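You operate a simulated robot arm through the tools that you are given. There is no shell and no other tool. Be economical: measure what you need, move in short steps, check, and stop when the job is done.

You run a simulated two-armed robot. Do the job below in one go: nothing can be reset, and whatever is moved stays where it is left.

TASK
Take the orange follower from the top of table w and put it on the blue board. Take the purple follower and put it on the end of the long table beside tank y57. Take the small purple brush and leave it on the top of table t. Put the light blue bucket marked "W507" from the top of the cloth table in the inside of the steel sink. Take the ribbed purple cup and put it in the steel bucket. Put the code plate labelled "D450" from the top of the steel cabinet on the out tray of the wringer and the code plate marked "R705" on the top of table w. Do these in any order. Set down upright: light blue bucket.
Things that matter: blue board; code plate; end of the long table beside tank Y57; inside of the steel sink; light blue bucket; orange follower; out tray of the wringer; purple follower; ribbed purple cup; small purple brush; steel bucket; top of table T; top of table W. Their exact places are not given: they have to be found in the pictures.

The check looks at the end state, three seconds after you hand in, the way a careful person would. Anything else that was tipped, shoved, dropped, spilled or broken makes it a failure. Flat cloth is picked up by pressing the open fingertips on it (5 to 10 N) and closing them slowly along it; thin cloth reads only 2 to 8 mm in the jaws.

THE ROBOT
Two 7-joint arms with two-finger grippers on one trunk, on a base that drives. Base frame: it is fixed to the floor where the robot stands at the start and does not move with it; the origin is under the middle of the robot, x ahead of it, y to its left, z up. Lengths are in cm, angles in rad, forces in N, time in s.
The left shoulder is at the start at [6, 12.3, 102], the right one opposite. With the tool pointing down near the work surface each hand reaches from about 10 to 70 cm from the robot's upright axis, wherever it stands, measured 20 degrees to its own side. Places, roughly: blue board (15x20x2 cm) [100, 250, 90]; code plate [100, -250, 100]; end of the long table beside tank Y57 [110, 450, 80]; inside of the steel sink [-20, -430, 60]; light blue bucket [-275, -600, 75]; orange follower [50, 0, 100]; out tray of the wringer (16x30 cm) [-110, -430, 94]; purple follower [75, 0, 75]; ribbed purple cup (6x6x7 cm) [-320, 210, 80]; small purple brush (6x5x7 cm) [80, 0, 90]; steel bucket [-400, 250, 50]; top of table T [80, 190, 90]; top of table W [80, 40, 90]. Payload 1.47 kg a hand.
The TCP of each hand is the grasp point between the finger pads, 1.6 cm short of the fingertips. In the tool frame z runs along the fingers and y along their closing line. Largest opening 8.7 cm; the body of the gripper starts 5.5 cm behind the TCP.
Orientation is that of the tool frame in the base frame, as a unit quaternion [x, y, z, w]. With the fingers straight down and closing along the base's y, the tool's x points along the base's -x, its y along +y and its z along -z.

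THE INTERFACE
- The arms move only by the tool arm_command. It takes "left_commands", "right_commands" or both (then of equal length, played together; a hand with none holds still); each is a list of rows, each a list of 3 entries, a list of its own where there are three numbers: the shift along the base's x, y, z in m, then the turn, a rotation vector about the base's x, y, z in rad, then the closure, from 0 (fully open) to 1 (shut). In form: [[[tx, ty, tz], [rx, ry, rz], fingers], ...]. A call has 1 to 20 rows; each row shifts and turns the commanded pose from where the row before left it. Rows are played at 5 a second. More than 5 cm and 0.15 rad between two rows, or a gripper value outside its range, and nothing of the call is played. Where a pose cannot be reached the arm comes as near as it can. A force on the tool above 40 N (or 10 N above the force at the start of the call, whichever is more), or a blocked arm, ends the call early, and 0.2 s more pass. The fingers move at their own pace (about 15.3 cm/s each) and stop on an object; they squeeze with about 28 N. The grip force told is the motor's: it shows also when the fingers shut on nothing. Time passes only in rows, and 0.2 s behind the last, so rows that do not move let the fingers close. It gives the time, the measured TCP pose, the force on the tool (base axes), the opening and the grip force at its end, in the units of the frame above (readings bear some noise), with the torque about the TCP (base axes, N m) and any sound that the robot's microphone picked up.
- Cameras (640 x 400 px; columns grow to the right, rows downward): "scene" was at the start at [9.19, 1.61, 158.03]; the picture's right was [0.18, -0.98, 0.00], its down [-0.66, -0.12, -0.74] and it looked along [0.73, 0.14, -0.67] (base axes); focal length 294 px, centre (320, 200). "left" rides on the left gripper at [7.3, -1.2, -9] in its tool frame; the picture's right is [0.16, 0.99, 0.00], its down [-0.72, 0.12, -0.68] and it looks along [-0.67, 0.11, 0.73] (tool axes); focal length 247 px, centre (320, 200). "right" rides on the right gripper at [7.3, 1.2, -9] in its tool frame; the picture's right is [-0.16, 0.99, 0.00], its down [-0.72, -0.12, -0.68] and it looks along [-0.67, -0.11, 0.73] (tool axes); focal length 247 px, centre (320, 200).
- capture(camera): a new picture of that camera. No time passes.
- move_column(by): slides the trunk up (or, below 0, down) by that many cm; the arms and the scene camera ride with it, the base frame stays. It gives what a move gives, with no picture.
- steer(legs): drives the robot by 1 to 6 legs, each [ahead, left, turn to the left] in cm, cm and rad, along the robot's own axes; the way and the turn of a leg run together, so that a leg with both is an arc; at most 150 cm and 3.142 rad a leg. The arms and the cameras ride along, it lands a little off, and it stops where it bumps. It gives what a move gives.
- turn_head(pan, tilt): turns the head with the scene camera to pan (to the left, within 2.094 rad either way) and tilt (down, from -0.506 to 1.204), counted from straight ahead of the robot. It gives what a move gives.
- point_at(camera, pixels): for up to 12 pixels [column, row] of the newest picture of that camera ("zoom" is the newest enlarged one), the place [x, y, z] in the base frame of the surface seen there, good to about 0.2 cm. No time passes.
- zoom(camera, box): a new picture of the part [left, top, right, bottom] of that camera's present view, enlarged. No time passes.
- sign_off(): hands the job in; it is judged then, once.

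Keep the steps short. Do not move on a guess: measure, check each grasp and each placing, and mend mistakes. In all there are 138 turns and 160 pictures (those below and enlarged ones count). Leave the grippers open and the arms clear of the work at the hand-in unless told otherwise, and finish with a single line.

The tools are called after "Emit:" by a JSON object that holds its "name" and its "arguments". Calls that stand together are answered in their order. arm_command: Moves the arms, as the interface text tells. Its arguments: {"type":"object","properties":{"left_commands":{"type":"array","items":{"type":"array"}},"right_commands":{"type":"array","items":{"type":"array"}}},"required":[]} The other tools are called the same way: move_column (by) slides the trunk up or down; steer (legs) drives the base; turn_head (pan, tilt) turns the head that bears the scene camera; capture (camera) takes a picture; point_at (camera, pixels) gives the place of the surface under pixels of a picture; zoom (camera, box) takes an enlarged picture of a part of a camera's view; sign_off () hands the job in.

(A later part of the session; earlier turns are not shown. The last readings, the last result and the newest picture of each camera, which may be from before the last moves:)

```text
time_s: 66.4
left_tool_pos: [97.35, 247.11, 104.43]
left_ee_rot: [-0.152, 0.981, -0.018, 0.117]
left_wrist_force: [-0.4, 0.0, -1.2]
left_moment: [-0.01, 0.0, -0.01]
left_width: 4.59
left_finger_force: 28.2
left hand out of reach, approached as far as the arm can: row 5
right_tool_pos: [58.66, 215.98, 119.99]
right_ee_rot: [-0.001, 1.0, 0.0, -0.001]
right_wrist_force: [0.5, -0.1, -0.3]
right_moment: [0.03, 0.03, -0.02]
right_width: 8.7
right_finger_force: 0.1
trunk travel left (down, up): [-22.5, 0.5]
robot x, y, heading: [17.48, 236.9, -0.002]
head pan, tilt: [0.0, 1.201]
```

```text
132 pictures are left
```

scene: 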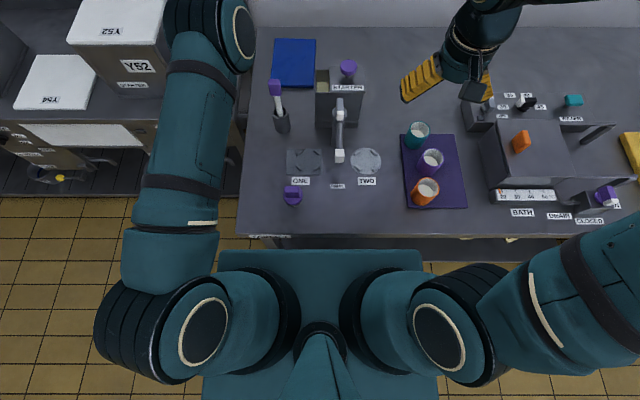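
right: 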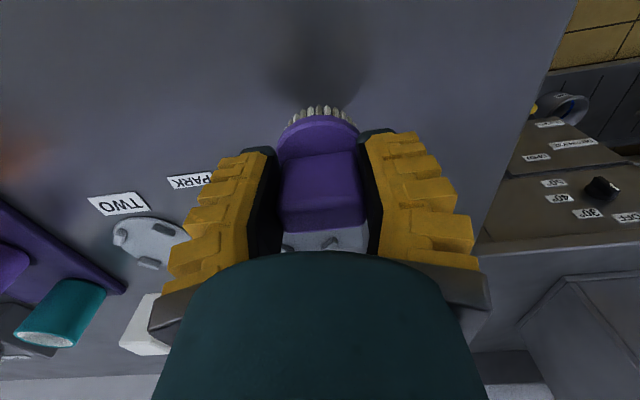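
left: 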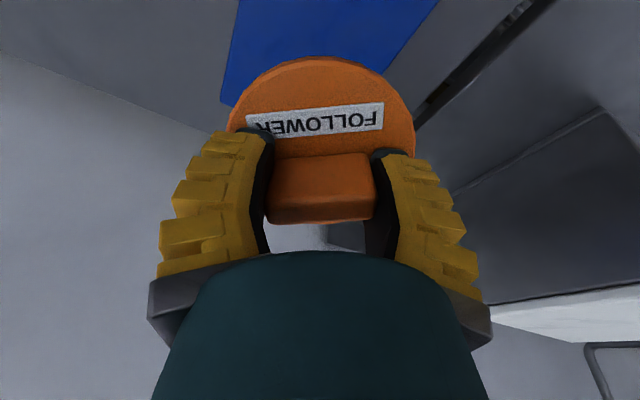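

Tilted, the hand reaches x=97.4. Before lowering I must check the arm's clearance from the brush standing in the cup at (75,248).

Emit:
{"name": "turn_head", "arguments": {"pan": 0.25, "tilt": 0.85}}

Emit:
{"name": "capture", "arguments": {"camera": "scene"}}

Emit:
{"name": "capture", "arguments": {"camera": "right"}}

```text
time_s: 67.2
left_tool_pos: [97.16, 247.08, 104.48]
left_ee_rot: [-0.152, 0.981, -0.018, 0.116]
left_wrist_force: [0.6, -0.1, -0.9]
left_moment: [-0.01, -0.01, 0.02]
left_width: 4.61
left_finger_force: 27.8
right_tool_pos: [58.81, 215.93, 119.87]
right_ee_rot: [-0.002, 1.0, 0.0, -0.001]
right_wrist_force: [0.1, 0.0, 0.1]
right_moment: [-0.04, 0.01, 0.02]
right_width: 8.71
right_finger_force: 0.2
trunk travel left (down, up): [-22.5, 0.5]
robot x, y, heading: [17.41, 236.68, 0.002]
head pan, tilt: [0.25, 0.85]
```

```text
131 pictures are left
```

scene: 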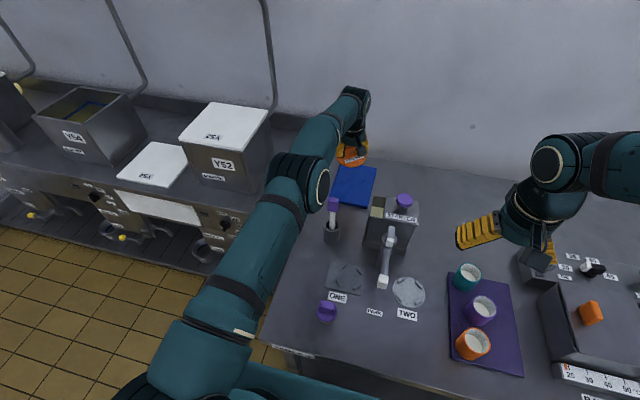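

```text
130 pictures are left
```

right: 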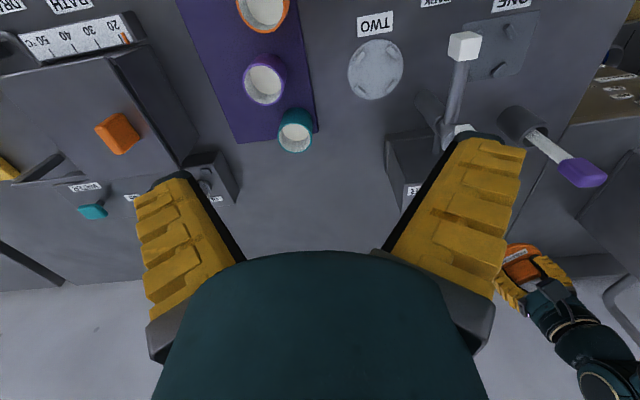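

Emit:
{"name": "point_at", "arguments": {"camera": "scene", "pixels": [[324, 190], [310, 195], [328, 180], [326, 170], [320, 200], [300, 215], [345, 130], [333, 150], [333, 203], [333, 197], [360, 130], [366, 100]]}}

Emit:
{"name": "point_at", "arguments": {"camera": "right", "pixels": [[580, 170], [600, 180], [600, 380], [580, 395], [575, 350], [570, 370], [630, 200], [560, 180]]}}

```text
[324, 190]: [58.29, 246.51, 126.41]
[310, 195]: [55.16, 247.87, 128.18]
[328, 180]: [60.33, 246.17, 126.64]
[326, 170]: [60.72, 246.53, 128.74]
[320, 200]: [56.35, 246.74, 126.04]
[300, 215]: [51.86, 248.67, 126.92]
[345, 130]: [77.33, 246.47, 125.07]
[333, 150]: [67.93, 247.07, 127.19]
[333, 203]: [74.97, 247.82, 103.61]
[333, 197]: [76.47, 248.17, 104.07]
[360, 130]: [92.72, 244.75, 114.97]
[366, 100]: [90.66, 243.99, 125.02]
```

```text
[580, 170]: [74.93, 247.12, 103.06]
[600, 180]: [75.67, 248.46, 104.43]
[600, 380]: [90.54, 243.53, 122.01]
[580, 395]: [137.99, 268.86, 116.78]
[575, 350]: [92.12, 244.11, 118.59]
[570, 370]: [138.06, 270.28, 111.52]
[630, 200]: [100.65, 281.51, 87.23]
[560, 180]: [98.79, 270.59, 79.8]
```

Forearm passes over the brush with its underside about z 118; brush top 104.4. Lowering by the arm only (trunk stays), forearm drops about 9 cm there, which leaves ~4 cm. First half: 7 cm.

Emit:
{"name": "arm_command", "arguments": {"left_commands": [[[0, 0, -0.025], [0, 0, 0], 1], [[0, 0, -0.025], [0, 0, 0], 1], [[0, 0, -0.02], [0, 0, 0], 1], [[0, 0, 0], [0, 0, 0], 1]]}}

Emit:
{"name": "capture", "arguments": {"camera": "scene"}}

Emit:
{"name": "capture", "arguments": {"camera": "right"}}

```text
time_s: 68.2
left_tool_pos: [97.2, 247.12, 97.65]
left_ee_rot: [-0.152, 0.981, -0.018, 0.118]
left_wrist_force: [0.3, -0.1, -1.1]
left_moment: [0.02, -0.03, -0.02]
left_width: 4.61
left_finger_force: 27.9
right_tool_pos: [58.68, 215.94, 119.86]
right_ee_rot: [-0.001, 1.0, 0.0, 0.0]
right_wrist_force: [-0.3, 0.2, -0.8]
right_moment: [0.01, 0.0, 0.01]
right_width: 8.69
right_finger_force: 0.0
trunk travel left (down, up): [-22.5, 0.5]
robot x, y, heading: [17.24, 237.0, 0.002]
head pan, tilt: [0.25, 0.85]
```

```text
129 pictures are left
```

scene: 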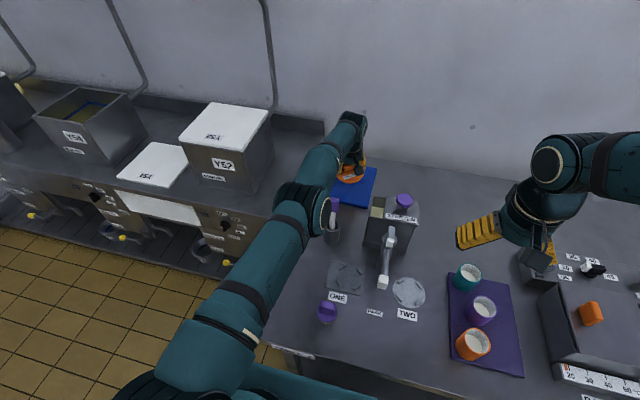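

```text
128 pictures are left
```

right: 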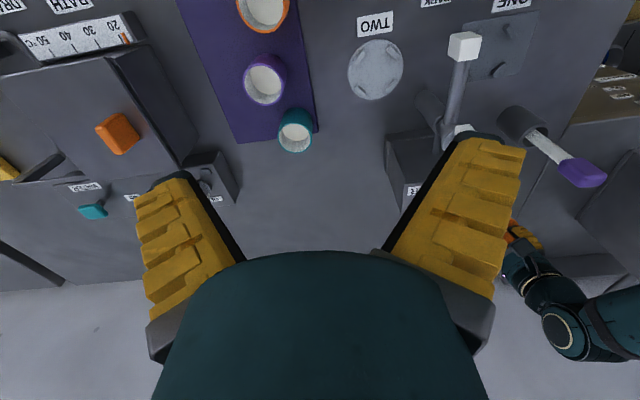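

Emit:
{"name": "point_at", "arguments": {"camera": "scene", "pixels": [[336, 170], [343, 160], [330, 190], [328, 205], [335, 203], [370, 185], [375, 172], [350, 180]]}}

Emit:
{"name": "zoom", "arguments": {"camera": "scene", "box": [260, 100, 420, 260]}}

```text
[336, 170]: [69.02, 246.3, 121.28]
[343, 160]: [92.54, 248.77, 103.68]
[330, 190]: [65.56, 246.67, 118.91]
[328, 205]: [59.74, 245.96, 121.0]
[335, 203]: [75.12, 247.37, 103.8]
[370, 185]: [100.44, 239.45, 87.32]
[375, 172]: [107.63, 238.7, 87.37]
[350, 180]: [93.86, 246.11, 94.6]
```

```text
2.50 times, centred on (340, 180) of scene
```

zoom: 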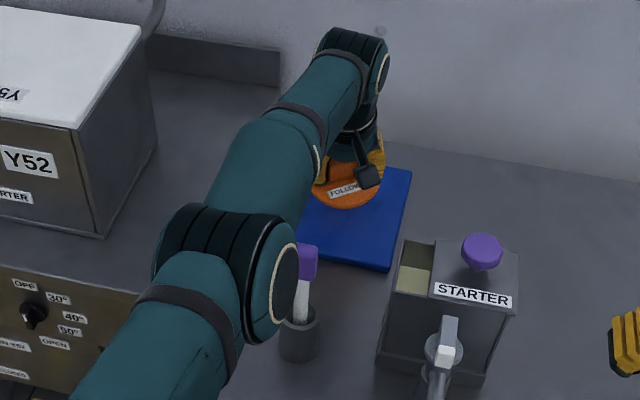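

Still clear of the brush. Lowering 4 cm more in small steps, then checking.

Emit:
{"name": "arm_command", "arguments": {"left_commands": [[[0, 0, -0.015], [0, 0, 0], 1], [[0, 0, -0.015], [0, 0, 0], 1], [[0, 0, -0.01], [0, 0, 0], 1], [[0, 0, 0], [0, 0, 0], 1]]}}

Emit:
{"name": "zoom", "arguments": {"camera": "scene", "box": [260, 100, 420, 260]}}

Emit:
{"name": "zoom", "arguments": {"camera": "right", "box": [440, 80, 640, 400]}}

```text
time_s: 69.2
left_tool_pos: [96.85, 247.16, 93.48]
left_ee_rot: [-0.152, 0.981, -0.018, 0.117]
left_wrist_force: [0.3, -0.4, -1.6]
left_moment: [0.0, -0.01, 0.01]
left_width: 4.61
left_finger_force: 28.1
left hand out of reach, approached as far as the arm can: row 2
right_tool_pos: [58.84, 215.79, 119.87]
right_ee_rot: [-0.001, 1.0, 0.0, -0.001]
right_wrist_force: [0.4, 0.7, -0.4]
right_moment: [0.01, -0.01, 0.03]
right_width: 8.69
right_finger_force: 0.0
trunk travel left (down, up): [-22.5, 0.5]
robot x, y, heading: [17.17, 236.87, 0.001]
head pan, tilt: [0.25, 0.85]
```

```text
2.50 times, centred on (340, 180) of scene
```

zoom: 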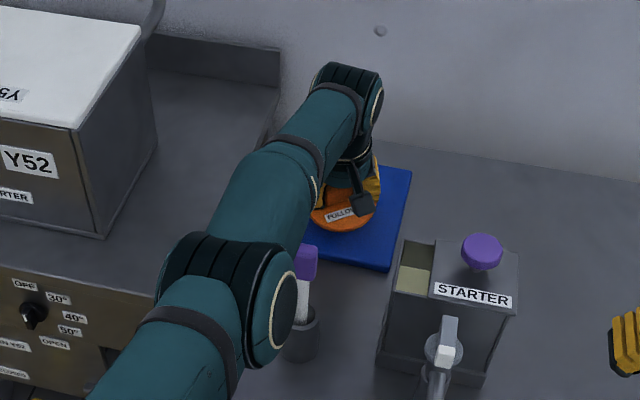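

```text
1.25 times, centred on (540, 240) of right
```

zoom: 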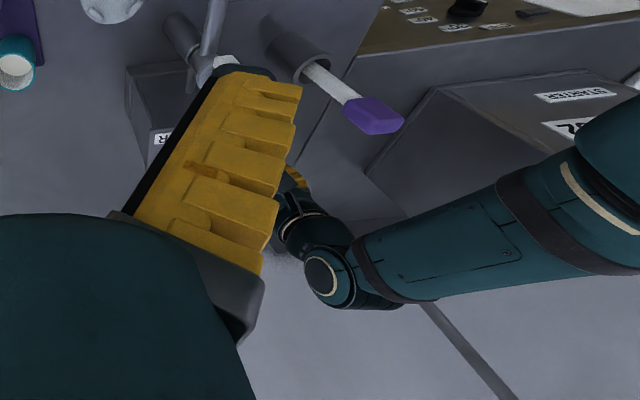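

Clear. Shifting 1 cm right and lowering 1.9 cm until the rear rim touches.

Emit:
{"name": "arm_command", "arguments": {"left_commands": [[[0, -0.01, -0.006], [0, 0, 0], 1], [[0, 0, -0.005], [0, 0, 0], 1], [[0, 0, -0.004], [0, 0, 0], 1], [[0, 0, -0.004], [0, 0, 0], 1], [[0, 0, 0], [0, 0, 0], 1]]}}

```text
time_s: 70.5
left_tool_pos: [96.24, 246.19, 91.82]
left_ee_rot: [-0.153, 0.981, -0.018, 0.117]
left_wrist_force: [0.3, 1.4, -0.7]
left_moment: [0.01, 0.0, -0.01]
left_width: 4.61
left_finger_force: 27.9
left hand out of reach, approached as far as the arm can: row 1, 4
right_tool_pos: [58.65, 215.93, 119.97]
right_ee_rot: [-0.002, 1.0, 0.0, 0.0]
right_wrist_force: [-0.1, 0.7, -0.5]
right_moment: [0.01, 0.02, 0.01]
right_width: 8.7
right_finger_force: 0.1
trunk travel left (down, up): [-22.5, 0.5]
robot x, y, heading: [16.89, 236.94, 0.002]
head pan, tilt: [0.25, 0.85]
```

Emit:
{"name": "arm_command", "arguments": {"left_commands": [[[-0.001, 0, -0.003], [0, 0, 0], 1], [[-0.001, 0, -0.003], [0, 0, 0], 1], [[-0.001, 0, -0.003], [0, 0, 0], 1], [[0, 0, 0], [0, 0, 0], 1]]}}

Emit:
{"name": "zoom", "arguments": {"camera": "scene", "box": [300, 120, 400, 220]}}

```text
time_s: 71.5
left_tool_pos: [95.97, 246.09, 91.3]
left_ee_rot: [-0.153, 0.981, -0.019, 0.121]
left_wrist_force: [6.8, 1.2, 18.7]
left_moment: [-0.01, 0.55, -0.05]
left_width: 4.66
left_finger_force: 28.0
right_tool_pos: [58.6, 215.86, 119.88]
right_ee_rot: [-0.001, 1.0, 0.0, 0.0]
right_wrist_force: [-0.4, 0.4, -0.2]
right_moment: [-0.03, -0.01, 0.01]
right_width: 8.72
right_finger_force: 0.1
trunk travel left (down, up): [-22.5, 0.5]
robot x, y, heading: [16.88, 236.7, 0.0]
head pan, tilt: [0.25, 0.85]
```

```text
4.00 times, centred on (350, 170) of scene
```

zoom: 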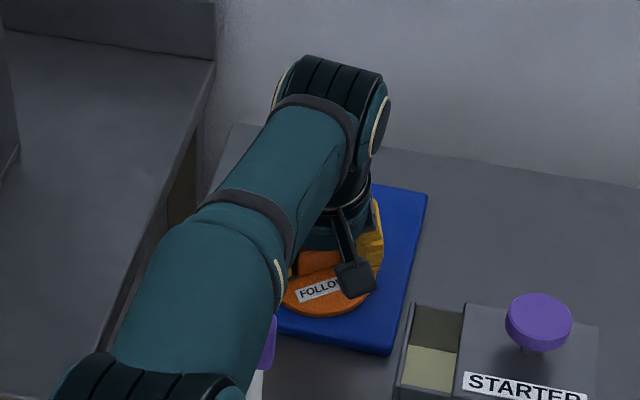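

Rear rim is on the board (19 N contact), with board showing behind it. Relieving 2 mm, opening, then withdrawing along the tool axis.

Emit:
{"name": "arm_command", "arguments": {"left_commands": [[[0, 0, 0.002], [0, 0, 0], 1], [[0, 0, 0], [0, 0, 0], 0.6], [[0, 0, 0], [0, 0, 0], 0.3], [[0, 0, 0], [0, 0, 0], 0], [[0, 0, 0], [0, 0, 0], 0], [[-0.005, 0, 0.02], [0, 0, 0], 0], [[-0.008, 0, 0.032], [0, 0, 0], 0], [[-0.005, 0, 0.04], [0, 0, 0], 0], [[0, 0, 0.045], [0, 0, 0], 0], [[-0.01, 0, 0.045], [0, 0.08, 0], 0], [[-0.01, 0, 0.045], [0, 0.08, 0], 0], [[-0.03, 0, 0.01], [0, 0.08, 0], 0]]}}

Emit:
{"name": "capture", "arguments": {"camera": "scene"}}

```text
time_s: 74.0
left_tool_pos: [90.47, 245.76, 114.36]
left_ee_rot: [-0.153, 0.988, 0.001, -0.001]
left_wrist_force: [0.2, -1.3, 0.0]
left_moment: [0.02, -0.04, 0.01]
left_width: 8.72
left_finger_force: 0.0
left hand out of reach, approached as far as the arm can: row 6, 7, 8, 10, 11
right_tool_pos: [58.52, 215.86, 119.86]
right_ee_rot: [-0.001, 1.0, 0.0, 0.0]
right_wrist_force: [-1.4, -0.3, 0.5]
right_moment: [0.03, 0.0, 0.01]
right_width: 8.68
right_finger_force: 0.0
trunk travel left (down, up): [-22.5, 0.5]
robot x, y, heading: [16.79, 236.6, -0.0]
head pan, tilt: [0.25, 0.85]
```

```text
123 pictures are left
```

scene: 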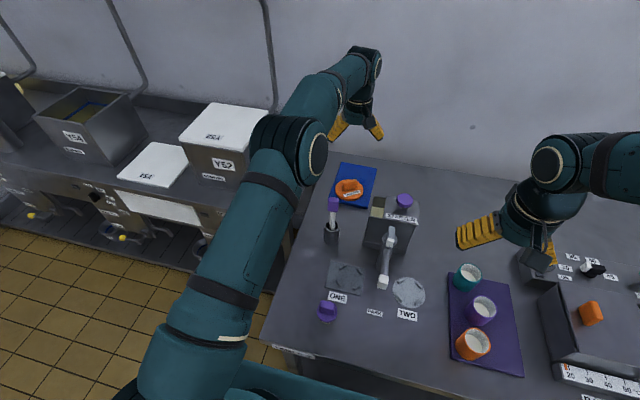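

Orange follower lies flat on the blue board. Retracting the left hand, turning it −0.89 rad meanwhile for the purple knob.

Emit:
{"name": "arm_command", "arguments": {"left_commands": [[[-0.045, 0, 0.01], [0, 0, -0.11], 0], [[-0.045, 0, 0], [0, 0, -0.11], 0], [[-0.045, 0, 0], [0, 0, -0.11], 0], [[-0.045, 0, 0], [0, 0, -0.11], 0], [[-0.045, 0.01, 0], [0, 0, -0.11], 0], [[-0.045, 0.01, 0], [0, 0, -0.11], 0], [[-0.045, 0.01, 0], [0, 0, -0.11], 0], [[-0.045, 0.01, 0], [0, 0, -0.11], 0]]}}

Emit:
{"name": "steer", "arguments": {"legs": [[-36, 0, 0], [0, -120, 0], [0, -120, 0]]}}

Emit:
{"name": "move_column", "arguments": {"by": -5}}

Emit:
{"name": "turn_head", "arguments": {"pan": 0.15, "tilt": 0.8}}

Emit:
{"name": "capture", "arguments": {"camera": "scene"}}

```text
time_s: 75.8
left_tool_pos: [54.45, 250.0, 115.3]
left_ee_rot: [0.283, 0.959, 0.0, 0.0]
left_wrist_force: [0.0, -0.6, 0.0]
left_moment: [-0.02, 0.01, -0.01]
left_width: 8.7
left_finger_force: 0.1
right_tool_pos: [58.55, 215.96, 119.88]
right_ee_rot: [0.0, 1.0, -0.001, 0.0]
right_wrist_force: [-0.3, -0.5, 0.5]
right_moment: [-0.01, -0.03, 0.0]
right_width: 8.68
right_finger_force: 0.0
trunk travel left (down, up): [-22.5, 0.5]
robot x, y, heading: [17.19, 236.96, 0.003]
head pan, tilt: [0.25, 0.85]
```

```text
time_s: 98.9
left_tool_pos: [20.52, 10.53, 115.39]
left_ee_rot: [0.273, 0.962, -0.001, 0.0]
left_wrist_force: [0.5, 0.5, -0.3]
left_moment: [0.0, -0.05, 0.0]
left_width: 8.71
left_finger_force: 0.1
right_tool_pos: [25.27, -23.28, 119.85]
right_ee_rot: [-0.012, 1.0, 0.0, -0.002]
right_wrist_force: [0.6, 0.0, -0.5]
right_moment: [-0.01, 0.0, 0.01]
right_width: 8.69
right_finger_force: 0.0
trunk travel left (down, up): [-22.5, 0.5]
robot x, y, heading: [-16.86, -2.98, 0.023]
head pan, tilt: [0.25, 0.85]
```

```text
time_s: 99.8
left_tool_pos: [20.47, 10.64, 110.19]
left_ee_rot: [0.272, 0.962, 0.0, 0.0]
left_wrist_force: [-0.7, 0.5, 0.7]
left_moment: [0.0, 0.02, 0.01]
left_width: 8.67
left_finger_force: 0.1
right_tool_pos: [25.25, -23.31, 114.82]
right_ee_rot: [-0.012, 1.0, 0.0, 0.0]
right_wrist_force: [0.2, -0.9, 0.9]
right_moment: [0.0, -0.01, 0.01]
right_width: 8.72
right_finger_force: 0.2
trunk travel left (down, up): [-17.5, 5.5]
robot x, y, heading: [-16.91, -3.4, 0.025]
head pan, tilt: [0.25, 0.85]
```

```text
time_s: 100.5
left_tool_pos: [20.41, 10.59, 110.28]
left_ee_rot: [0.273, 0.962, 0.0, 0.0]
left_wrist_force: [0.8, 0.2, -0.1]
left_moment: [0.02, 0.0, 0.0]
left_width: 8.71
left_finger_force: 0.2
right_tool_pos: [25.21, -23.27, 114.85]
right_ee_rot: [-0.011, 1.0, 0.0, -0.001]
right_wrist_force: [-0.5, 0.4, 0.4]
right_moment: [0.01, 0.01, -0.04]
right_width: 8.7
right_finger_force: 0.1
trunk travel left (down, up): [-17.5, 5.5]
robot x, y, heading: [-17.15, -3.24, 0.022]
head pan, tilt: [0.15, 0.799]
```

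```text
122 pictures are left
```

scene: 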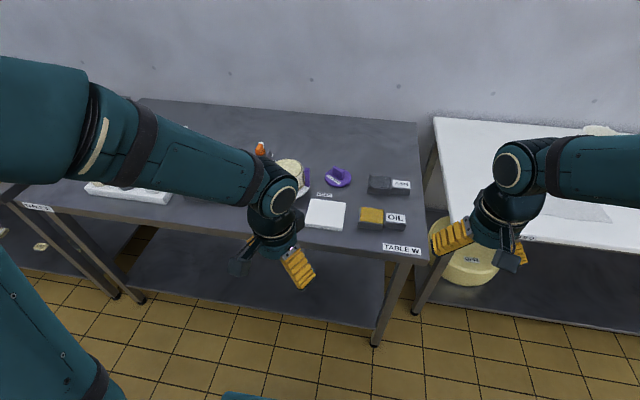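

Driving ahead 29 cm and straightening.

Emit:
{"name": "steer", "arguments": {"legs": [[29, 0, -0.022]]}}

Emit:
{"name": "capture", "arguments": {"camera": "left"}}

```text
time_s: 102.5
left_tool_pos: [49.58, 10.14, 110.28]
left_ee_rot: [0.283, 0.959, 0.0, -0.001]
left_wrist_force: [-0.7, -0.3, 0.0]
left_moment: [-0.01, -0.01, 0.01]
left_width: 8.7
left_finger_force: 0.1
right_tool_pos: [53.66, -23.84, 114.9]
right_ee_rot: [0.0, 1.0, 0.0, -0.001]
right_wrist_force: [0.4, 0.2, -0.6]
right_moment: [0.01, 0.02, 0.0]
right_width: 8.7
right_finger_force: 0.1
trunk travel left (down, up): [-17.5, 5.5]
robot x, y, heading: [12.07, -2.94, -0.002]
head pan, tilt: [0.15, 0.799]
```

```text
121 pictures are left
```

left: 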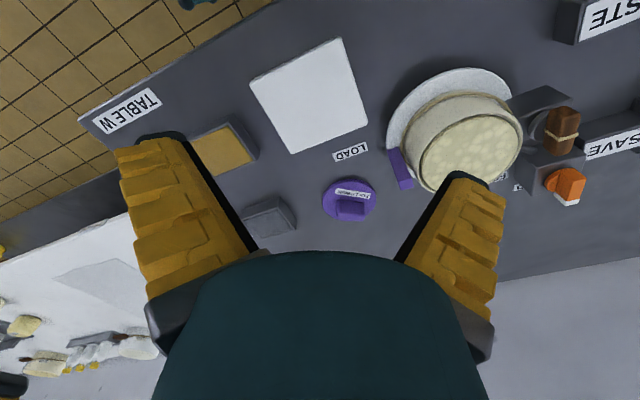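

Knob aligned well with the closing line. Moving above (72.75,5.4), down to z≈96.

Emit:
{"name": "arm_command", "arguments": {"left_commands": [[[0.0386, -0.0079, 0], [0, 0, 0], 0], [[0.0386, -0.0079, 0], [0, 0, 0], 0], [[0.0386, -0.0079, 0], [0, 0, 0], 0], [[0.0386, -0.0079, 0], [0, 0, 0], 0], [[0.0386, -0.0079, 0], [0, 0, 0], 0], [[0.0386, -0.0079, 0], [0, 0, 0], 0], [[0, 0, -0.045], [0, 0, 0], 0], [[0, 0, -0.045], [0, 0, 0], 0], [[0, 0, -0.045], [0, 0, 0], 0], [[0, 0, 0], [0, 0, 0], 0]]}}

Emit:
{"name": "capture", "arguments": {"camera": "left"}}

```text
time_s: 104.7
left_tool_pos: [72.61, 5.15, 96.77]
left_ee_rot: [0.283, 0.959, 0.0, 0.0]
left_wrist_force: [-0.2, 0.3, 1.0]
left_moment: [-0.01, 0.01, -0.03]
left_width: 8.72
left_finger_force: 0.0
right_tool_pos: [53.47, -23.92, 114.93]
right_ee_rot: [0.0, 1.0, 0.0, -0.001]
right_wrist_force: [0.1, 0.1, -0.2]
right_moment: [0.0, -0.01, 0.01]
right_width: 8.69
right_finger_force: 0.1
trunk travel left (down, up): [-17.5, 5.5]
robot x, y, heading: [12.1, -3.18, -0.004]
head pan, tilt: [0.15, 0.799]
```

```text
120 pictures are left
```

left: 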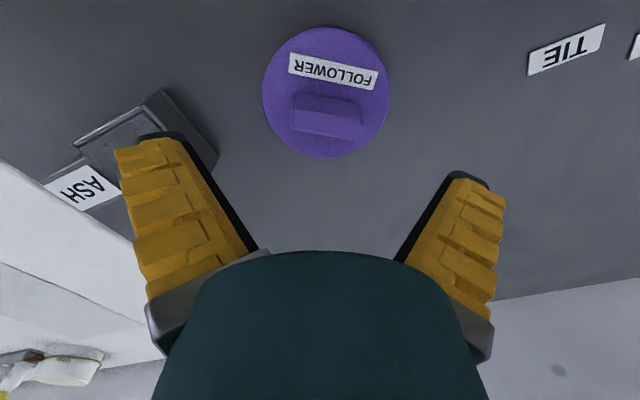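

Centred. Lowering 7.7 cm to z≈89 and closing.

Emit:
{"name": "arm_command", "arguments": {"left_commands": [[[0, 0, -0.04], [0, 0, 0], 0], [[0, 0, -0.037], [0, 0, 0], 0], [[0, 0, 0], [0, 0, 0], 0], [[0, 0, 0], [0, 0, 0], 1], [[0, 0, 0], [0, 0, 0], 1], [[0, 0, 0], [0, 0, 0], 1], [[0, 0, 0], [0, 0, 0], 1]]}}

```text
time_s: 106.3
left_tool_pos: [72.74, 5.18, 89.15]
left_ee_rot: [0.283, 0.959, 0.0, 0.0]
left_wrist_force: [0.5, 0.7, -0.2]
left_moment: [-0.01, -0.02, 0.02]
left_width: 4.59
left_finger_force: 27.9
right_tool_pos: [53.7, -23.93, 114.91]
right_ee_rot: [0.0, 1.0, 0.001, -0.001]
right_wrist_force: [0.6, 0.6, -0.9]
right_moment: [0.0, 0.01, 0.0]
right_width: 8.68
right_finger_force: 0.2
trunk travel left (down, up): [-17.5, 5.5]
robot x, y, heading: [12.05, -3.03, -0.001]
head pan, tilt: [0.15, 0.799]
```

Gripped 4.6 cm. Lifting 24 cm and drawing back to x≈45.

Emit:
{"name": "arm_command", "arguments": {"left_commands": [[[0, 0, 0.03], [0, 0, 0], 1], [[0, 0, 0.04], [0, 0, 0], 1], [[0, 0, 0.045], [0, 0, 0], 1], [[0, 0, 0.045], [0, 0, 0], 1], [[0, 0, 0.045], [0, 0, 0], 1], [[0, 0, 0.04], [0, 0, 0], 1], [[-0.045, 0.015, 0], [0, 0, 0], 1], [[-0.045, 0.015, 0], [0, 0, 0], 1], [[-0.045, 0.015, 0], [0, 0, 0], 1], [[-0.045, 0.015, 0], [0, 0, 0], 1], [[-0.045, 0.015, 0], [0, 0, 0], 1], [[-0.045, 0.015, 0], [0, 0, 0], 1]]}}

Emit:
{"name": "capture", "arguments": {"camera": "left"}}

Emit:
{"name": "capture", "arguments": {"camera": "scene"}}

```text
time_s: 108.9
left_tool_pos: [45.41, 14.51, 113.58]
left_ee_rot: [0.283, 0.959, 0.001, 0.0]
left_wrist_force: [-0.5, 0.2, -0.6]
left_moment: [0.04, -0.01, 0.0]
left_width: 4.57
left_finger_force: 27.7
right_tool_pos: [53.49, -23.85, 114.87]
right_ee_rot: [0.0, 1.0, -0.001, -0.001]
right_wrist_force: [0.0, 0.5, 0.1]
right_moment: [-0.02, 0.0, -0.01]
right_width: 8.69
right_finger_force: 0.0
trunk travel left (down, up): [-17.5, 5.5]
robot x, y, heading: [12.3, -3.04, 0.002]
head pan, tilt: [0.15, 0.799]
```

```text
119 pictures are left
```

left: 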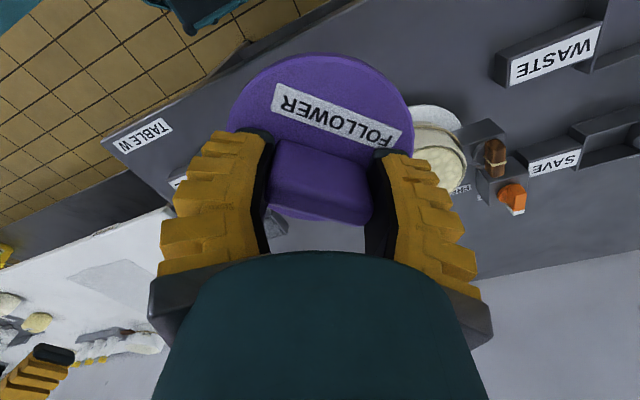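

```text
118 pictures are left
```

scene: 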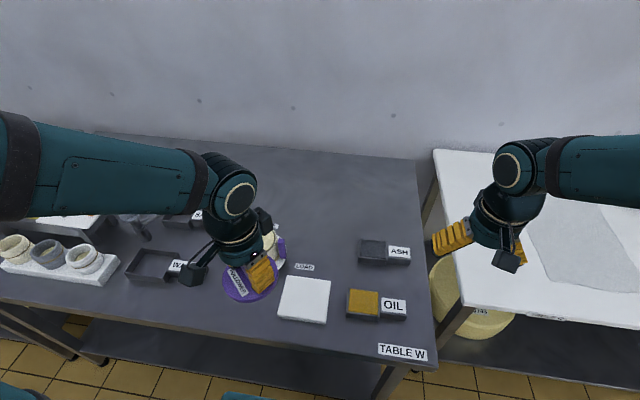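

Held. Backing 35 cm and driving left about 390 cm toward the end of the range.

Emit:
{"name": "steer", "arguments": {"legs": [[-37, 0, 0], [0, 140, 0], [0, 140, 0], [0, 100, 0]]}}

Emit:
{"name": "turn_head", "arguments": {"pan": 0.4, "tilt": 0.6}}

Emit:
{"name": "capture", "arguments": {"camera": "scene"}}

```text
time_s: 144.1
left_tool_pos: [13.3, 394.16, 113.45]
left_ee_rot: [0.293, 0.956, 0.0, 0.0]
left_wrist_force: [-0.2, 0.1, -1.6]
left_moment: [0.0, 0.01, -0.02]
left_width: 4.55
left_finger_force: 28.0
right_tool_pos: [20.42, 355.7, 114.91]
right_ee_rot: [0.011, 1.0, 0.0, -0.001]
right_wrist_force: [-1.1, 0.1, 0.2]
right_moment: [0.04, -0.02, -0.03]
right_width: 8.68
right_finger_force: 0.2
trunk travel left (down, up): [-17.5, 5.5]
robot x, y, heading: [-20.39, 377.43, -0.021]
head pan, tilt: [0.15, 0.799]
```

```text
time_s: 144.9
left_tool_pos: [13.37, 394.21, 113.51]
left_ee_rot: [0.293, 0.956, 0.0, 0.0]
left_wrist_force: [0.0, 1.0, 0.0]
left_moment: [0.0, 0.02, 0.0]
left_width: 4.58
left_finger_force: 28.1
right_tool_pos: [20.38, 355.7, 114.84]
right_ee_rot: [0.01, 1.0, 0.0, -0.001]
right_wrist_force: [-0.5, -0.5, 0.1]
right_moment: [0.02, 0.02, 0.05]
right_width: 8.71
right_finger_force: 0.0
trunk travel left (down, up): [-17.5, 5.5]
robot x, y, heading: [-20.97, 377.07, -0.019]
head pan, tilt: [0.4, 0.6]
```

```text
117 pictures are left
```

scene: 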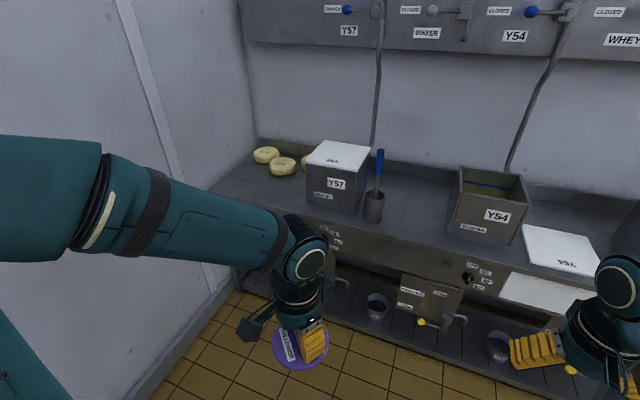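

Tank Y57 is at (335,175); the table end lies to its left with yellow cheeses. Measuring.

Emit:
{"name": "point_at", "arguments": {"camera": "scene", "pixels": [[265, 152], [282, 163], [240, 190], [255, 185], [285, 200], [265, 205], [300, 180], [215, 185], [310, 215], [305, 157], [250, 170], [337, 150]]}}

Emit:
{"name": "zoom", "arguments": {"camera": "scene", "box": [200, 120, 360, 240]}}

```text
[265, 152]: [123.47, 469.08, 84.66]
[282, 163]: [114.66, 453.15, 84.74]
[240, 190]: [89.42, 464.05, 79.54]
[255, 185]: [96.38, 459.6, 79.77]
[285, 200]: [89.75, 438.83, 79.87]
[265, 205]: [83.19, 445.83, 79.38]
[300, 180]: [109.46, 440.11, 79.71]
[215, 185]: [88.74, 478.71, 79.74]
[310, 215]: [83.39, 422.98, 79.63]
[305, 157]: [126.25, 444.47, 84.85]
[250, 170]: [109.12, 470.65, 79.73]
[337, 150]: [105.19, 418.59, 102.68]
```

```text
3.33 times, centred on (280, 180) of scene
```

zoom: 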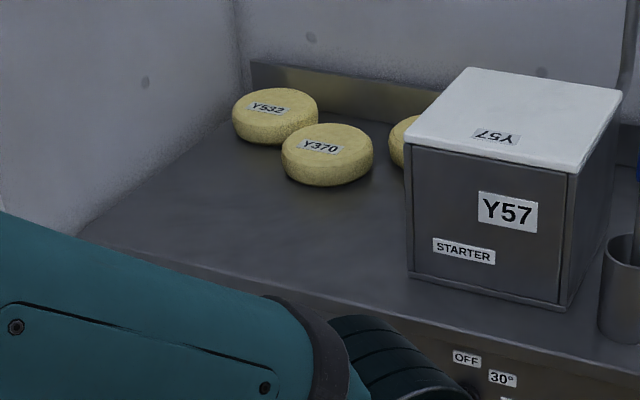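

Long table top z=79.7, front edge x≈81; free spot at about (91,450). Driving left 49, then ahead 48.

Emit:
{"name": "steer", "arguments": {"legs": [[0, 49, 0.02], [40, 0, 0]]}}

Emit:
{"name": "turn_head", "arguments": {"pan": 0.3, "tilt": 0.95}}

Emit:
{"name": "capture", "arguments": {"camera": "scene"}}

```text
time_s: 148.5
left_tool_pos: [13.74, 432.52, 113.55]
left_ee_rot: [0.281, 0.96, 0.0, -0.001]
left_wrist_force: [0.5, -0.4, -0.5]
left_moment: [-0.01, 0.0, 0.02]
left_width: 4.57
left_finger_force: 27.4
right_tool_pos: [21.54, 394.19, 114.84]
right_ee_rot: [-0.001, 1.0, 0.0, -0.001]
right_wrist_force: [0.3, 0.2, 0.1]
right_moment: [0.0, 0.03, 0.0]
right_width: 8.73
right_finger_force: 0.0
trunk travel left (down, up): [-17.5, 5.5]
robot x, y, heading: [-20.01, 415.24, -0.0]
head pan, tilt: [0.4, 0.6]
stopped in leg 1: the robot was blocked; the commanded pose is now the measured one
```

```text
time_s: 149.4
left_tool_pos: [13.57, 432.62, 113.63]
left_ee_rot: [0.282, 0.96, 0.0, 0.001]
left_wrist_force: [-0.2, -0.6, -1.6]
left_moment: [0.03, 0.03, 0.0]
left_width: 4.56
left_finger_force: 27.6
right_tool_pos: [21.55, 394.29, 114.89]
right_ee_rot: [-0.002, 1.0, 0.0, 0.0]
right_wrist_force: [-0.1, -0.6, -0.7]
right_moment: [0.01, 0.02, -0.03]
right_width: 8.72
right_finger_force: 0.1
trunk travel left (down, up): [-17.5, 5.5]
robot x, y, heading: [-20.1, 414.84, 0.003]
head pan, tilt: [0.3, 0.949]
```

```text
115 pictures are left
```

scene: 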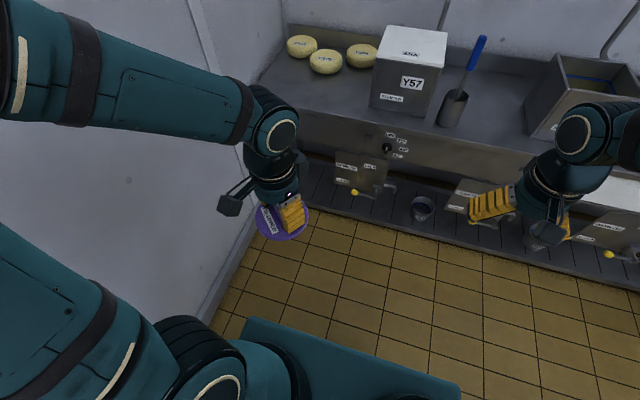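

Blocked at y=415, probably the left elbow or a thing at the left wall. Measuring elbow and wall.

Emit:
{"name": "point_at", "arguments": {"camera": "scene", "pixels": [[60, 60], [15, 50], [100, 330], [10, 250], [60, 220], [200, 250], [120, 200], [230, 260], [335, 170], [355, 193], [270, 80], [240, 330]]}}

```text
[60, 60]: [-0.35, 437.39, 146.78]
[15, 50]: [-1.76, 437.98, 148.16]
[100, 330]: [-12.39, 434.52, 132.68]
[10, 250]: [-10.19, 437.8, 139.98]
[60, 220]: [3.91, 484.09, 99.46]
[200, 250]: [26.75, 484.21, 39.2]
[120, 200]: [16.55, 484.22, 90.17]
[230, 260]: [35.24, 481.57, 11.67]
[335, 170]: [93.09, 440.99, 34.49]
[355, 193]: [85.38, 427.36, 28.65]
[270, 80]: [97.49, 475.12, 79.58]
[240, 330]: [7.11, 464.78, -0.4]
```

Wall is at y=484; the elbow touched it. Stepping 5 cm right, then 50 cm ahead.

Emit:
{"name": "steer", "arguments": {"legs": [[0, -5, 0], [50, 0, 0]]}}

Emit:
{"name": "capture", "arguments": {"camera": "scene"}}

```text
time_s: 153.0
left_tool_pos: [63.74, 427.55, 113.62]
left_ee_rot: [0.281, 0.96, -0.001, 0.0]
left_wrist_force: [0.9, 0.4, -0.4]
left_moment: [0.01, 0.05, 0.04]
left_width: 4.57
left_finger_force: 27.5
right_tool_pos: [71.58, 389.13, 114.78]
right_ee_rot: [-0.001, 1.0, 0.0, 0.0]
right_wrist_force: [-1.0, 0.3, 0.2]
right_moment: [-0.02, 0.0, -0.01]
right_width: 8.7
right_finger_force: 0.0
trunk travel left (down, up): [-17.5, 5.5]
robot x, y, heading: [29.62, 409.92, 0.005]
head pan, tilt: [0.3, 0.949]
```

```text
114 pictures are left
```

scene: 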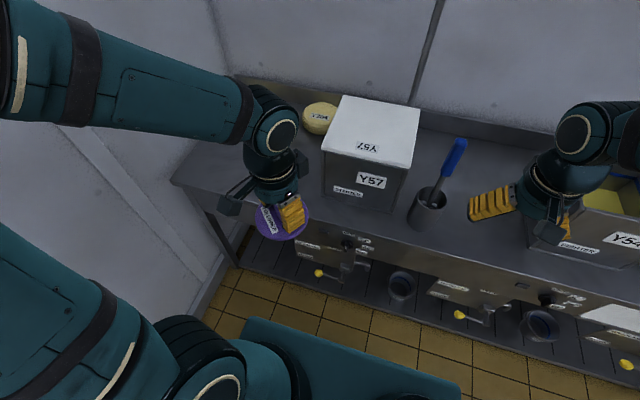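

Moving left hand first left to y≈447, then ahead to x≈91, staying high.

Emit:
{"name": "arm_command", "arguments": {"left_commands": [[[0, 0.039, 0], [0, 0, 0], 1], [[0, 0.039, 0], [0, 0, 0], 1], [[0, 0.039, 0], [0, 0, 0], 1], [[0, 0.039, 0], [0, 0, 0], 1], [[0, 0.039, 0], [0, 0, 0], 1], [[0.0455, 0, 0], [0, 0, 0], 1], [[0.0455, 0, 0], [0, 0, 0], 1], [[0.0455, 0, 0], [0, 0, 0], 1], [[0.0455, 0, 0], [0, 0, 0], 1], [[0.0455, 0, 0], [0, 0, 0], 1], [[0.0455, 0, 0], [0, 0, 0], 1], [[0, 0, -0.04], [0, 0, 0], 1], [[0, 0, -0.04], [0, 0, 0], 1], [[0, 0, 0], [0, 0, 0], 1]]}}

Emit:
{"name": "capture", "arguments": {"camera": "scene"}}

Emit:
{"name": "capture", "arguments": {"camera": "left"}}

```text
time_s: 156.0
left_tool_pos: [90.84, 447.07, 105.34]
left_ee_rot: [0.281, 0.96, 0.001, 0.0]
left_wrist_force: [-0.6, -0.1, 0.1]
left_moment: [0.01, -0.01, 0.02]
left_width: 4.56
left_finger_force: 28.0
right_tool_pos: [71.51, 389.26, 114.87]
right_ee_rot: [-0.002, 1.0, 0.0, 0.0]
right_wrist_force: [-0.7, -0.6, -0.1]
right_moment: [0.01, -0.01, 0.01]
right_width: 8.69
right_finger_force: 0.1
trunk travel left (down, up): [-17.5, 5.5]
robot x, y, heading: [30.12, 410.4, 0.004]
head pan, tilt: [0.3, 0.949]
```

```text
113 pictures are left
```

scene: 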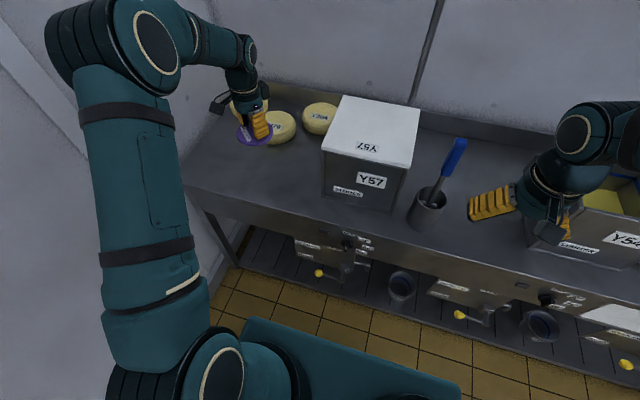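

```text
112 pictures are left
```

left: 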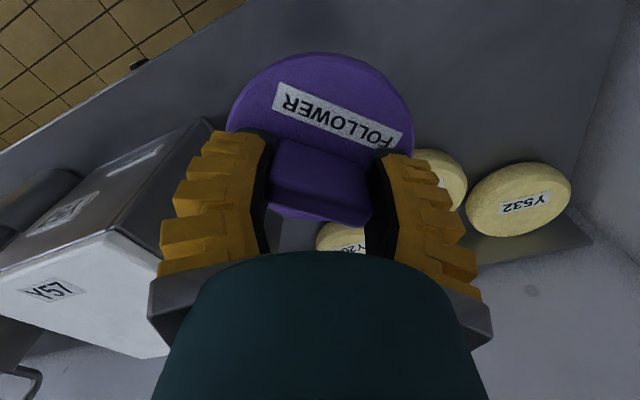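

Clear of cheeses and tank. Lowering 18.5 cm to just above the table.

Emit:
{"name": "arm_command", "arguments": {"left_commands": [[[0, 0, -0.04], [0, 0, 0], 1], [[0, 0, -0.04], [0, 0, 0], 1], [[0, 0, -0.04], [0, 0, 0], 1], [[0, 0, -0.04], [0, 0, 0], 1], [[0, 0, -0.025], [0, 0, 0], 1], [[0, 0, 0], [0, 0, 0], 1]]}}

Emit:
{"name": "capture", "arguments": {"camera": "left"}}

```text
time_s: 157.4
left_tool_pos: [90.91, 447.02, 87.01]
left_ee_rot: [0.282, 0.959, 0.0, 0.0]
left_wrist_force: [-0.3, -0.3, -1.6]
left_moment: [0.0, 0.0, -0.03]
left_width: 4.56
left_finger_force: 27.4
right_tool_pos: [71.44, 389.24, 114.89]
right_ee_rot: [-0.002, 1.0, 0.0, 0.001]
right_wrist_force: [-0.2, -1.0, 0.7]
right_moment: [-0.01, -0.04, -0.01]
right_width: 8.71
right_finger_force: 0.1
trunk travel left (down, up): [-17.5, 5.5]
robot x, y, heading: [29.73, 409.94, 0.006]
head pan, tilt: [0.3, 0.949]
```

```text
111 pictures are left
```

left: 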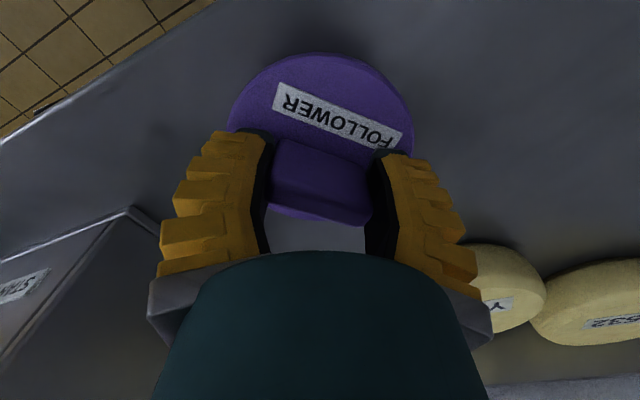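

Lowering the last 2 cm in small steps, watching the force.

Emit:
{"name": "arm_command", "arguments": {"left_commands": [[[0, 0, -0.008], [0, 0, 0], 1], [[0, 0, -0.006], [0, 0, 0], 1], [[0, 0, -0.004], [0, 0, 0], 1], [[0, 0, -0.002], [0, 0, 0], 1], [[0, 0, 0], [0, 0, 0], 1]]}}

```text
time_s: 158.6
left_tool_pos: [90.93, 447.21, 85.07]
left_ee_rot: [0.281, 0.96, 0.0, 0.0]
left_wrist_force: [-0.9, -0.5, -0.3]
left_moment: [0.02, 0.02, 0.0]
left_width: 4.58
left_finger_force: 27.6
right_tool_pos: [71.48, 389.28, 114.8]
right_ee_rot: [-0.002, 1.0, -0.001, 0.0]
right_wrist_force: [-1.0, 0.4, -0.2]
right_moment: [0.01, 0.01, 0.0]
right_width: 8.71
right_finger_force: 0.1
trunk travel left (down, up): [-17.5, 5.5]
robot x, y, heading: [30.01, 410.23, 0.002]
head pan, tilt: [0.3, 0.949]
```

Emit:
{"name": "arm_command", "arguments": {"left_commands": [[[0, 0, -0.002], [0, 0, 0], 1], [[0, 0, -0.002], [0, 0, 0], 1], [[0, 0, -0.002], [0, 0, 0], 1], [[0, 0, 0], [0, 0, 0], 1]]}}

```text
time_s: 159.6
left_tool_pos: [90.94, 447.14, 84.4]
left_ee_rot: [0.281, 0.96, 0.0, -0.001]
left_wrist_force: [-0.7, -0.4, -1.1]
left_moment: [0.0, -0.01, 0.02]
left_width: 4.56
left_finger_force: 27.7
right_tool_pos: [71.51, 389.27, 114.85]
right_ee_rot: [-0.002, 1.0, 0.0, 0.0]
right_wrist_force: [0.0, -0.6, 0.7]
right_moment: [-0.04, 0.01, 0.01]
right_width: 8.69
right_finger_force: 0.0
trunk travel left (down, up): [-17.5, 5.5]
robot x, y, heading: [29.89, 409.95, 0.0]
head pan, tilt: [0.3, 0.949]
```

No contact yet; continuing in 2.5 mm steps.

Emit:
{"name": "arm_command", "arguments": {"left_commands": [[[0, 0, -0.0025], [0, 0, 0], 1], [[0, 0, -0.0025], [0, 0, 0], 1], [[0, 0, -0.0025], [0, 0, 0], 1], [[0, 0, 0], [0, 0, 0], 1]]}}

Emit:
{"name": "zoom", "arguments": {"camera": "left", "box": [200, 20, 460, 240]}}

```text
time_s: 160.6
left_tool_pos: [90.87, 447.04, 83.53]
left_ee_rot: [0.281, 0.96, 0.0, 0.0]
left_wrist_force: [0.4, -0.3, -1.4]
left_moment: [-0.01, 0.03, 0.0]
left_width: 4.55
left_finger_force: 28.4
right_tool_pos: [71.49, 389.32, 114.95]
right_ee_rot: [-0.001, 1.0, 0.0, 0.0]
right_wrist_force: [-0.2, 0.1, 0.3]
right_moment: [0.0, -0.01, 0.04]
right_width: 8.69
right_finger_force: 0.1
trunk travel left (down, up): [-17.5, 5.5]
robot x, y, heading: [29.85, 409.74, -0.0]
head pan, tilt: [0.3, 0.949]
```

```text
1.82 times, centred on (330, 130) of left
```

zoom: 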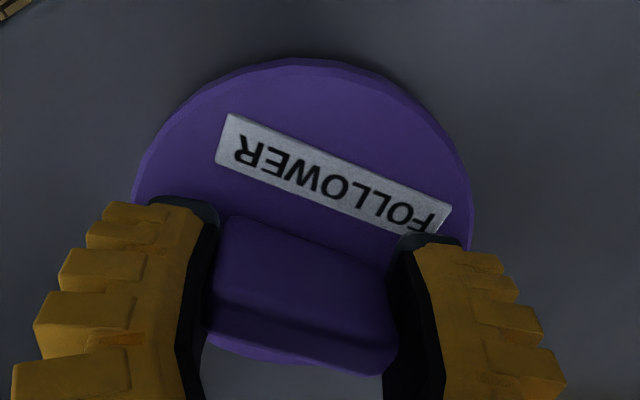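

Emit:
{"name": "arm_command", "arguments": {"left_commands": [[[0, 0, -0.002], [0, 0, 0], 1], [[0, 0, -0.002], [0, 0, 0], 1], [[0, 0, -0.002], [0, 0, 0], 1], [[0, 0, 0], [0, 0, 0], 1]]}}

```text
time_s: 161.6
left_tool_pos: [90.83, 446.99, 83.08]
left_ee_rot: [0.281, 0.96, 0.0, 0.0]
left_wrist_force: [0.0, -0.2, -0.8]
left_moment: [0.0, 0.01, -0.03]
left_width: 4.58
left_finger_force: 28.0
right_tool_pos: [71.56, 389.24, 114.85]
right_ee_rot: [0.0, 1.0, 0.001, 0.0]
right_wrist_force: [-0.2, -0.1, -0.1]
right_moment: [-0.03, -0.04, 0.04]
right_width: 8.71
right_finger_force: 0.0
trunk travel left (down, up): [-17.5, 5.5]
robot x, y, heading: [30.07, 409.77, 0.004]
head pan, tilt: [0.3, 0.949]
```

Emit:
{"name": "arm_command", "arguments": {"left_commands": [[[0, 0, -0.002], [0, 0, 0], 1], [[0, 0, -0.002], [0, 0, 0], 1], [[0, 0, 0], [0, 0, 0], 1]]}}

Emit:
{"name": "point_at", "arguments": {"camera": "scene", "pixels": [[210, 170], [230, 175], [285, 155]]}}

```text
time_s: 162.4
left_tool_pos: [90.88, 447.01, 83.03]
left_ee_rot: [0.282, 0.959, 0.002, 0.002]
left_wrist_force: [-0.8, -0.1, 17.2]
left_moment: [-0.02, -0.02, 0.01]
left_width: 4.65
left_finger_force: 28.3
right_tool_pos: [71.39, 389.13, 114.91]
right_ee_rot: [-0.002, 1.0, 0.0, 0.001]
right_wrist_force: [0.3, -0.1, -0.8]
right_moment: [0.0, 0.0, 0.01]
right_width: 8.7
right_finger_force: 0.0
trunk travel left (down, up): [-17.5, 5.5]
robot x, y, heading: [29.92, 410.35, 0.0]
head pan, tilt: [0.3, 0.949]
```

```text
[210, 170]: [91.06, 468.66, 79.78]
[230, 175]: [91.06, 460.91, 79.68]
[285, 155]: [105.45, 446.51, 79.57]
```

Contact at 17 N: the disc is on the table. Opening and rising.

Emit:
{"name": "arm_command", "arguments": {"left_commands": [[[0, 0, 0.001], [0, 0, 0], 1], [[0, 0, 0], [0, 0, 0], 0.3], [[0, 0, 0], [0, 0, 0], 0], [[0, 0, 0], [0, 0, 0], 0], [[0, 0, 0.03], [0, 0, 0], 0], [[0, 0, 0.045], [0, 0, 0], 0], [[0, 0, 0.045], [0, 0, 0], 0], [[0, 0, 0.045], [0, 0, 0], 0], [[0, 0, 0.045], [0, 0, 0], 0], [[0, 0, 0.045], [0, 0, 0], 0], [[0, 0, 0.03], [0, 0, 0], 0], [[-0.04, 0, 0], [0, 0, 0.1], 0], [[-0.04, 0, 0], [0, 0, 0.1], 0], [[-0.045, 0, 0], [0, 0, 0.1], 0], [[-0.045, 0, 0], [0, 0, 0.1], 0], [[-0.04, -0.02, 0], [0, 0, 0.1], 0], [[-0.04, -0.02, 0], [0, 0, 0.1], 0]]}}

Emit:
{"name": "capture", "arguments": {"camera": "scene"}}

```text
time_s: 166.0
left_tool_pos: [65.87, 442.89, 111.36]
left_ee_rot: [-0.016, 1.0, 0.0, 0.0]
left_wrist_force: [0.4, 0.5, 0.5]
left_moment: [-0.02, -0.03, 0.0]
left_width: 8.71
left_finger_force: 0.1
right_tool_pos: [71.39, 389.24, 114.98]
right_ee_rot: [-0.002, 1.0, -0.001, 0.0]
right_wrist_force: [-1.2, 0.1, 0.5]
right_moment: [0.03, -0.02, -0.01]
right_width: 8.69
right_finger_force: 0.1
trunk travel left (down, up): [-17.5, 5.5]
robot x, y, heading: [30.14, 410.03, -0.001]
head pan, tilt: [0.3, 0.949]
```

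```text
109 pictures are left
```

scene: 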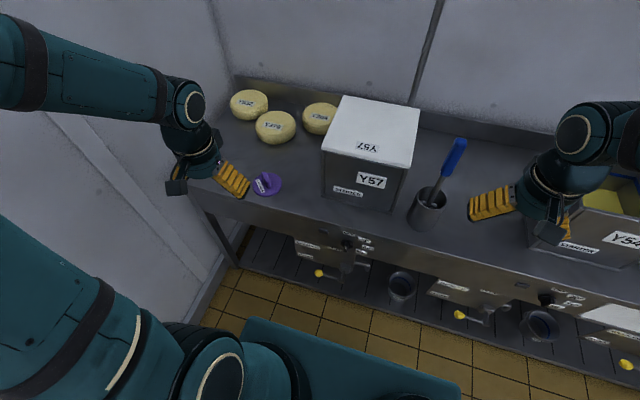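

Purple follower is placed. Folding the left arm in, backing away and looking around behind.

Emit:
{"name": "arm_command", "arguments": {"left_commands": [[[-0.03, -0.035, 0], [0, 0, 0], 0], [[-0.03, -0.035, 0], [0, 0, 0], 0], [[-0.03, -0.035, 0], [0, 0, 0], 0], [[-0.03, -0.035, 0], [0, 0, 0], 0], [[-0.03, -0.035, 0], [0, 0, 0], 0]], "right_commands": [[[-0.03, 0, 0], [0, 0, 0], 0], [[-0.03, 0, 0], [0, 0, 0], 0], [[-0.03, 0, 0], [0, 0, 0], 0], [[-0.03, 0, 0], [0, 0, 0], 0], [[-0.03, 0, 0], [0, 0, 0], 0]]}}

Emit:
{"name": "steer", "arguments": {"legs": [[-60, 0, 0], [0, -80, 0], [0, 0, 2.2]]}}

Emit:
{"name": "turn_head", "arguments": {"pan": 0.0, "tilt": 0.35}}

Emit:
{"name": "capture", "arguments": {"camera": "scene"}}

```text
time_s: 167.2
left_tool_pos: [56.81, 425.87, 115.7]
left_ee_rot: [-0.015, 1.0, 0.002, -0.001]
left_wrist_force: [-0.5, -0.1, 0.2]
left_moment: [-0.01, -0.05, -0.02]
left_width: 8.72
left_finger_force: 0.1
left hand out of reach, approached as far as the arm can: row 3, 4, 5
right_tool_pos: [57.06, 389.04, 115.44]
right_ee_rot: [-0.002, 1.0, 0.0, -0.001]
right_wrist_force: [0.3, -1.2, -0.8]
right_moment: [0.04, 0.0, 0.01]
right_width: 8.69
right_finger_force: 0.0
right hand out of reach, approached as far as the arm can: row 5
trunk travel left (down, up): [-17.5, 5.5]
robot x, y, heading: [30.13, 410.24, 0.003]
head pan, tilt: [0.3, 0.949]
```

```text
time_s: 182.8
left_tool_pos: [-58.54, 342.91, 115.61]
left_ee_rot: [0.9, -0.435, 0.0, 0.001]
left_wrist_force: [-0.1, 0.1, 0.6]
left_moment: [0.02, -0.01, 0.0]
left_width: 8.71
left_finger_force: 0.1
right_tool_pos: [-29.06, 364.93, 115.34]
right_ee_rot: [0.895, -0.446, 0.001, 0.0]
right_wrist_force: [0.5, -0.4, 0.3]
right_moment: [-0.02, -0.04, 0.01]
right_width: 8.69
right_finger_force: 0.1
trunk travel left (down, up): [-17.5, 5.5]
robot x, y, heading: [-29.34, 330.43, 2.217]
head pan, tilt: [0.3, 0.949]
```

```text
time_s: 183.8
left_tool_pos: [-58.39, 342.87, 115.63]
left_ee_rot: [0.9, -0.436, 0.002, 0.001]
left_wrist_force: [-0.6, 0.9, -0.7]
left_moment: [0.03, 0.0, -0.01]
left_width: 8.72
left_finger_force: 0.0
right_tool_pos: [-28.94, 365.04, 115.39]
right_ee_rot: [0.895, -0.446, 0.001, 0.0]
right_wrist_force: [-0.3, -0.1, 0.0]
right_moment: [-0.01, 0.0, -0.01]
right_width: 8.7
right_finger_force: 0.0
trunk travel left (down, up): [-17.5, 5.5]
robot x, y, heading: [-29.45, 330.77, 2.214]
head pan, tilt: [0.0, 0.351]
```

```text
108 pictures are left
```

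scene: 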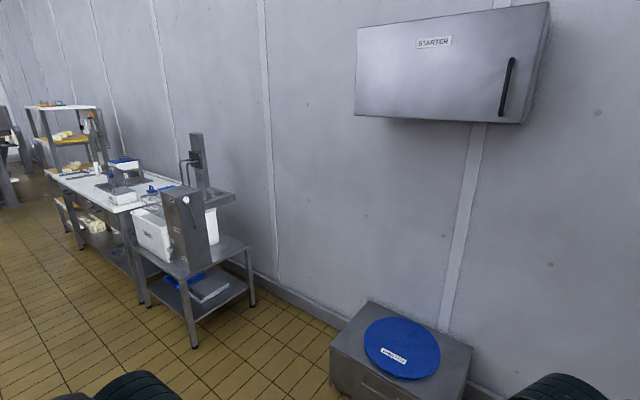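

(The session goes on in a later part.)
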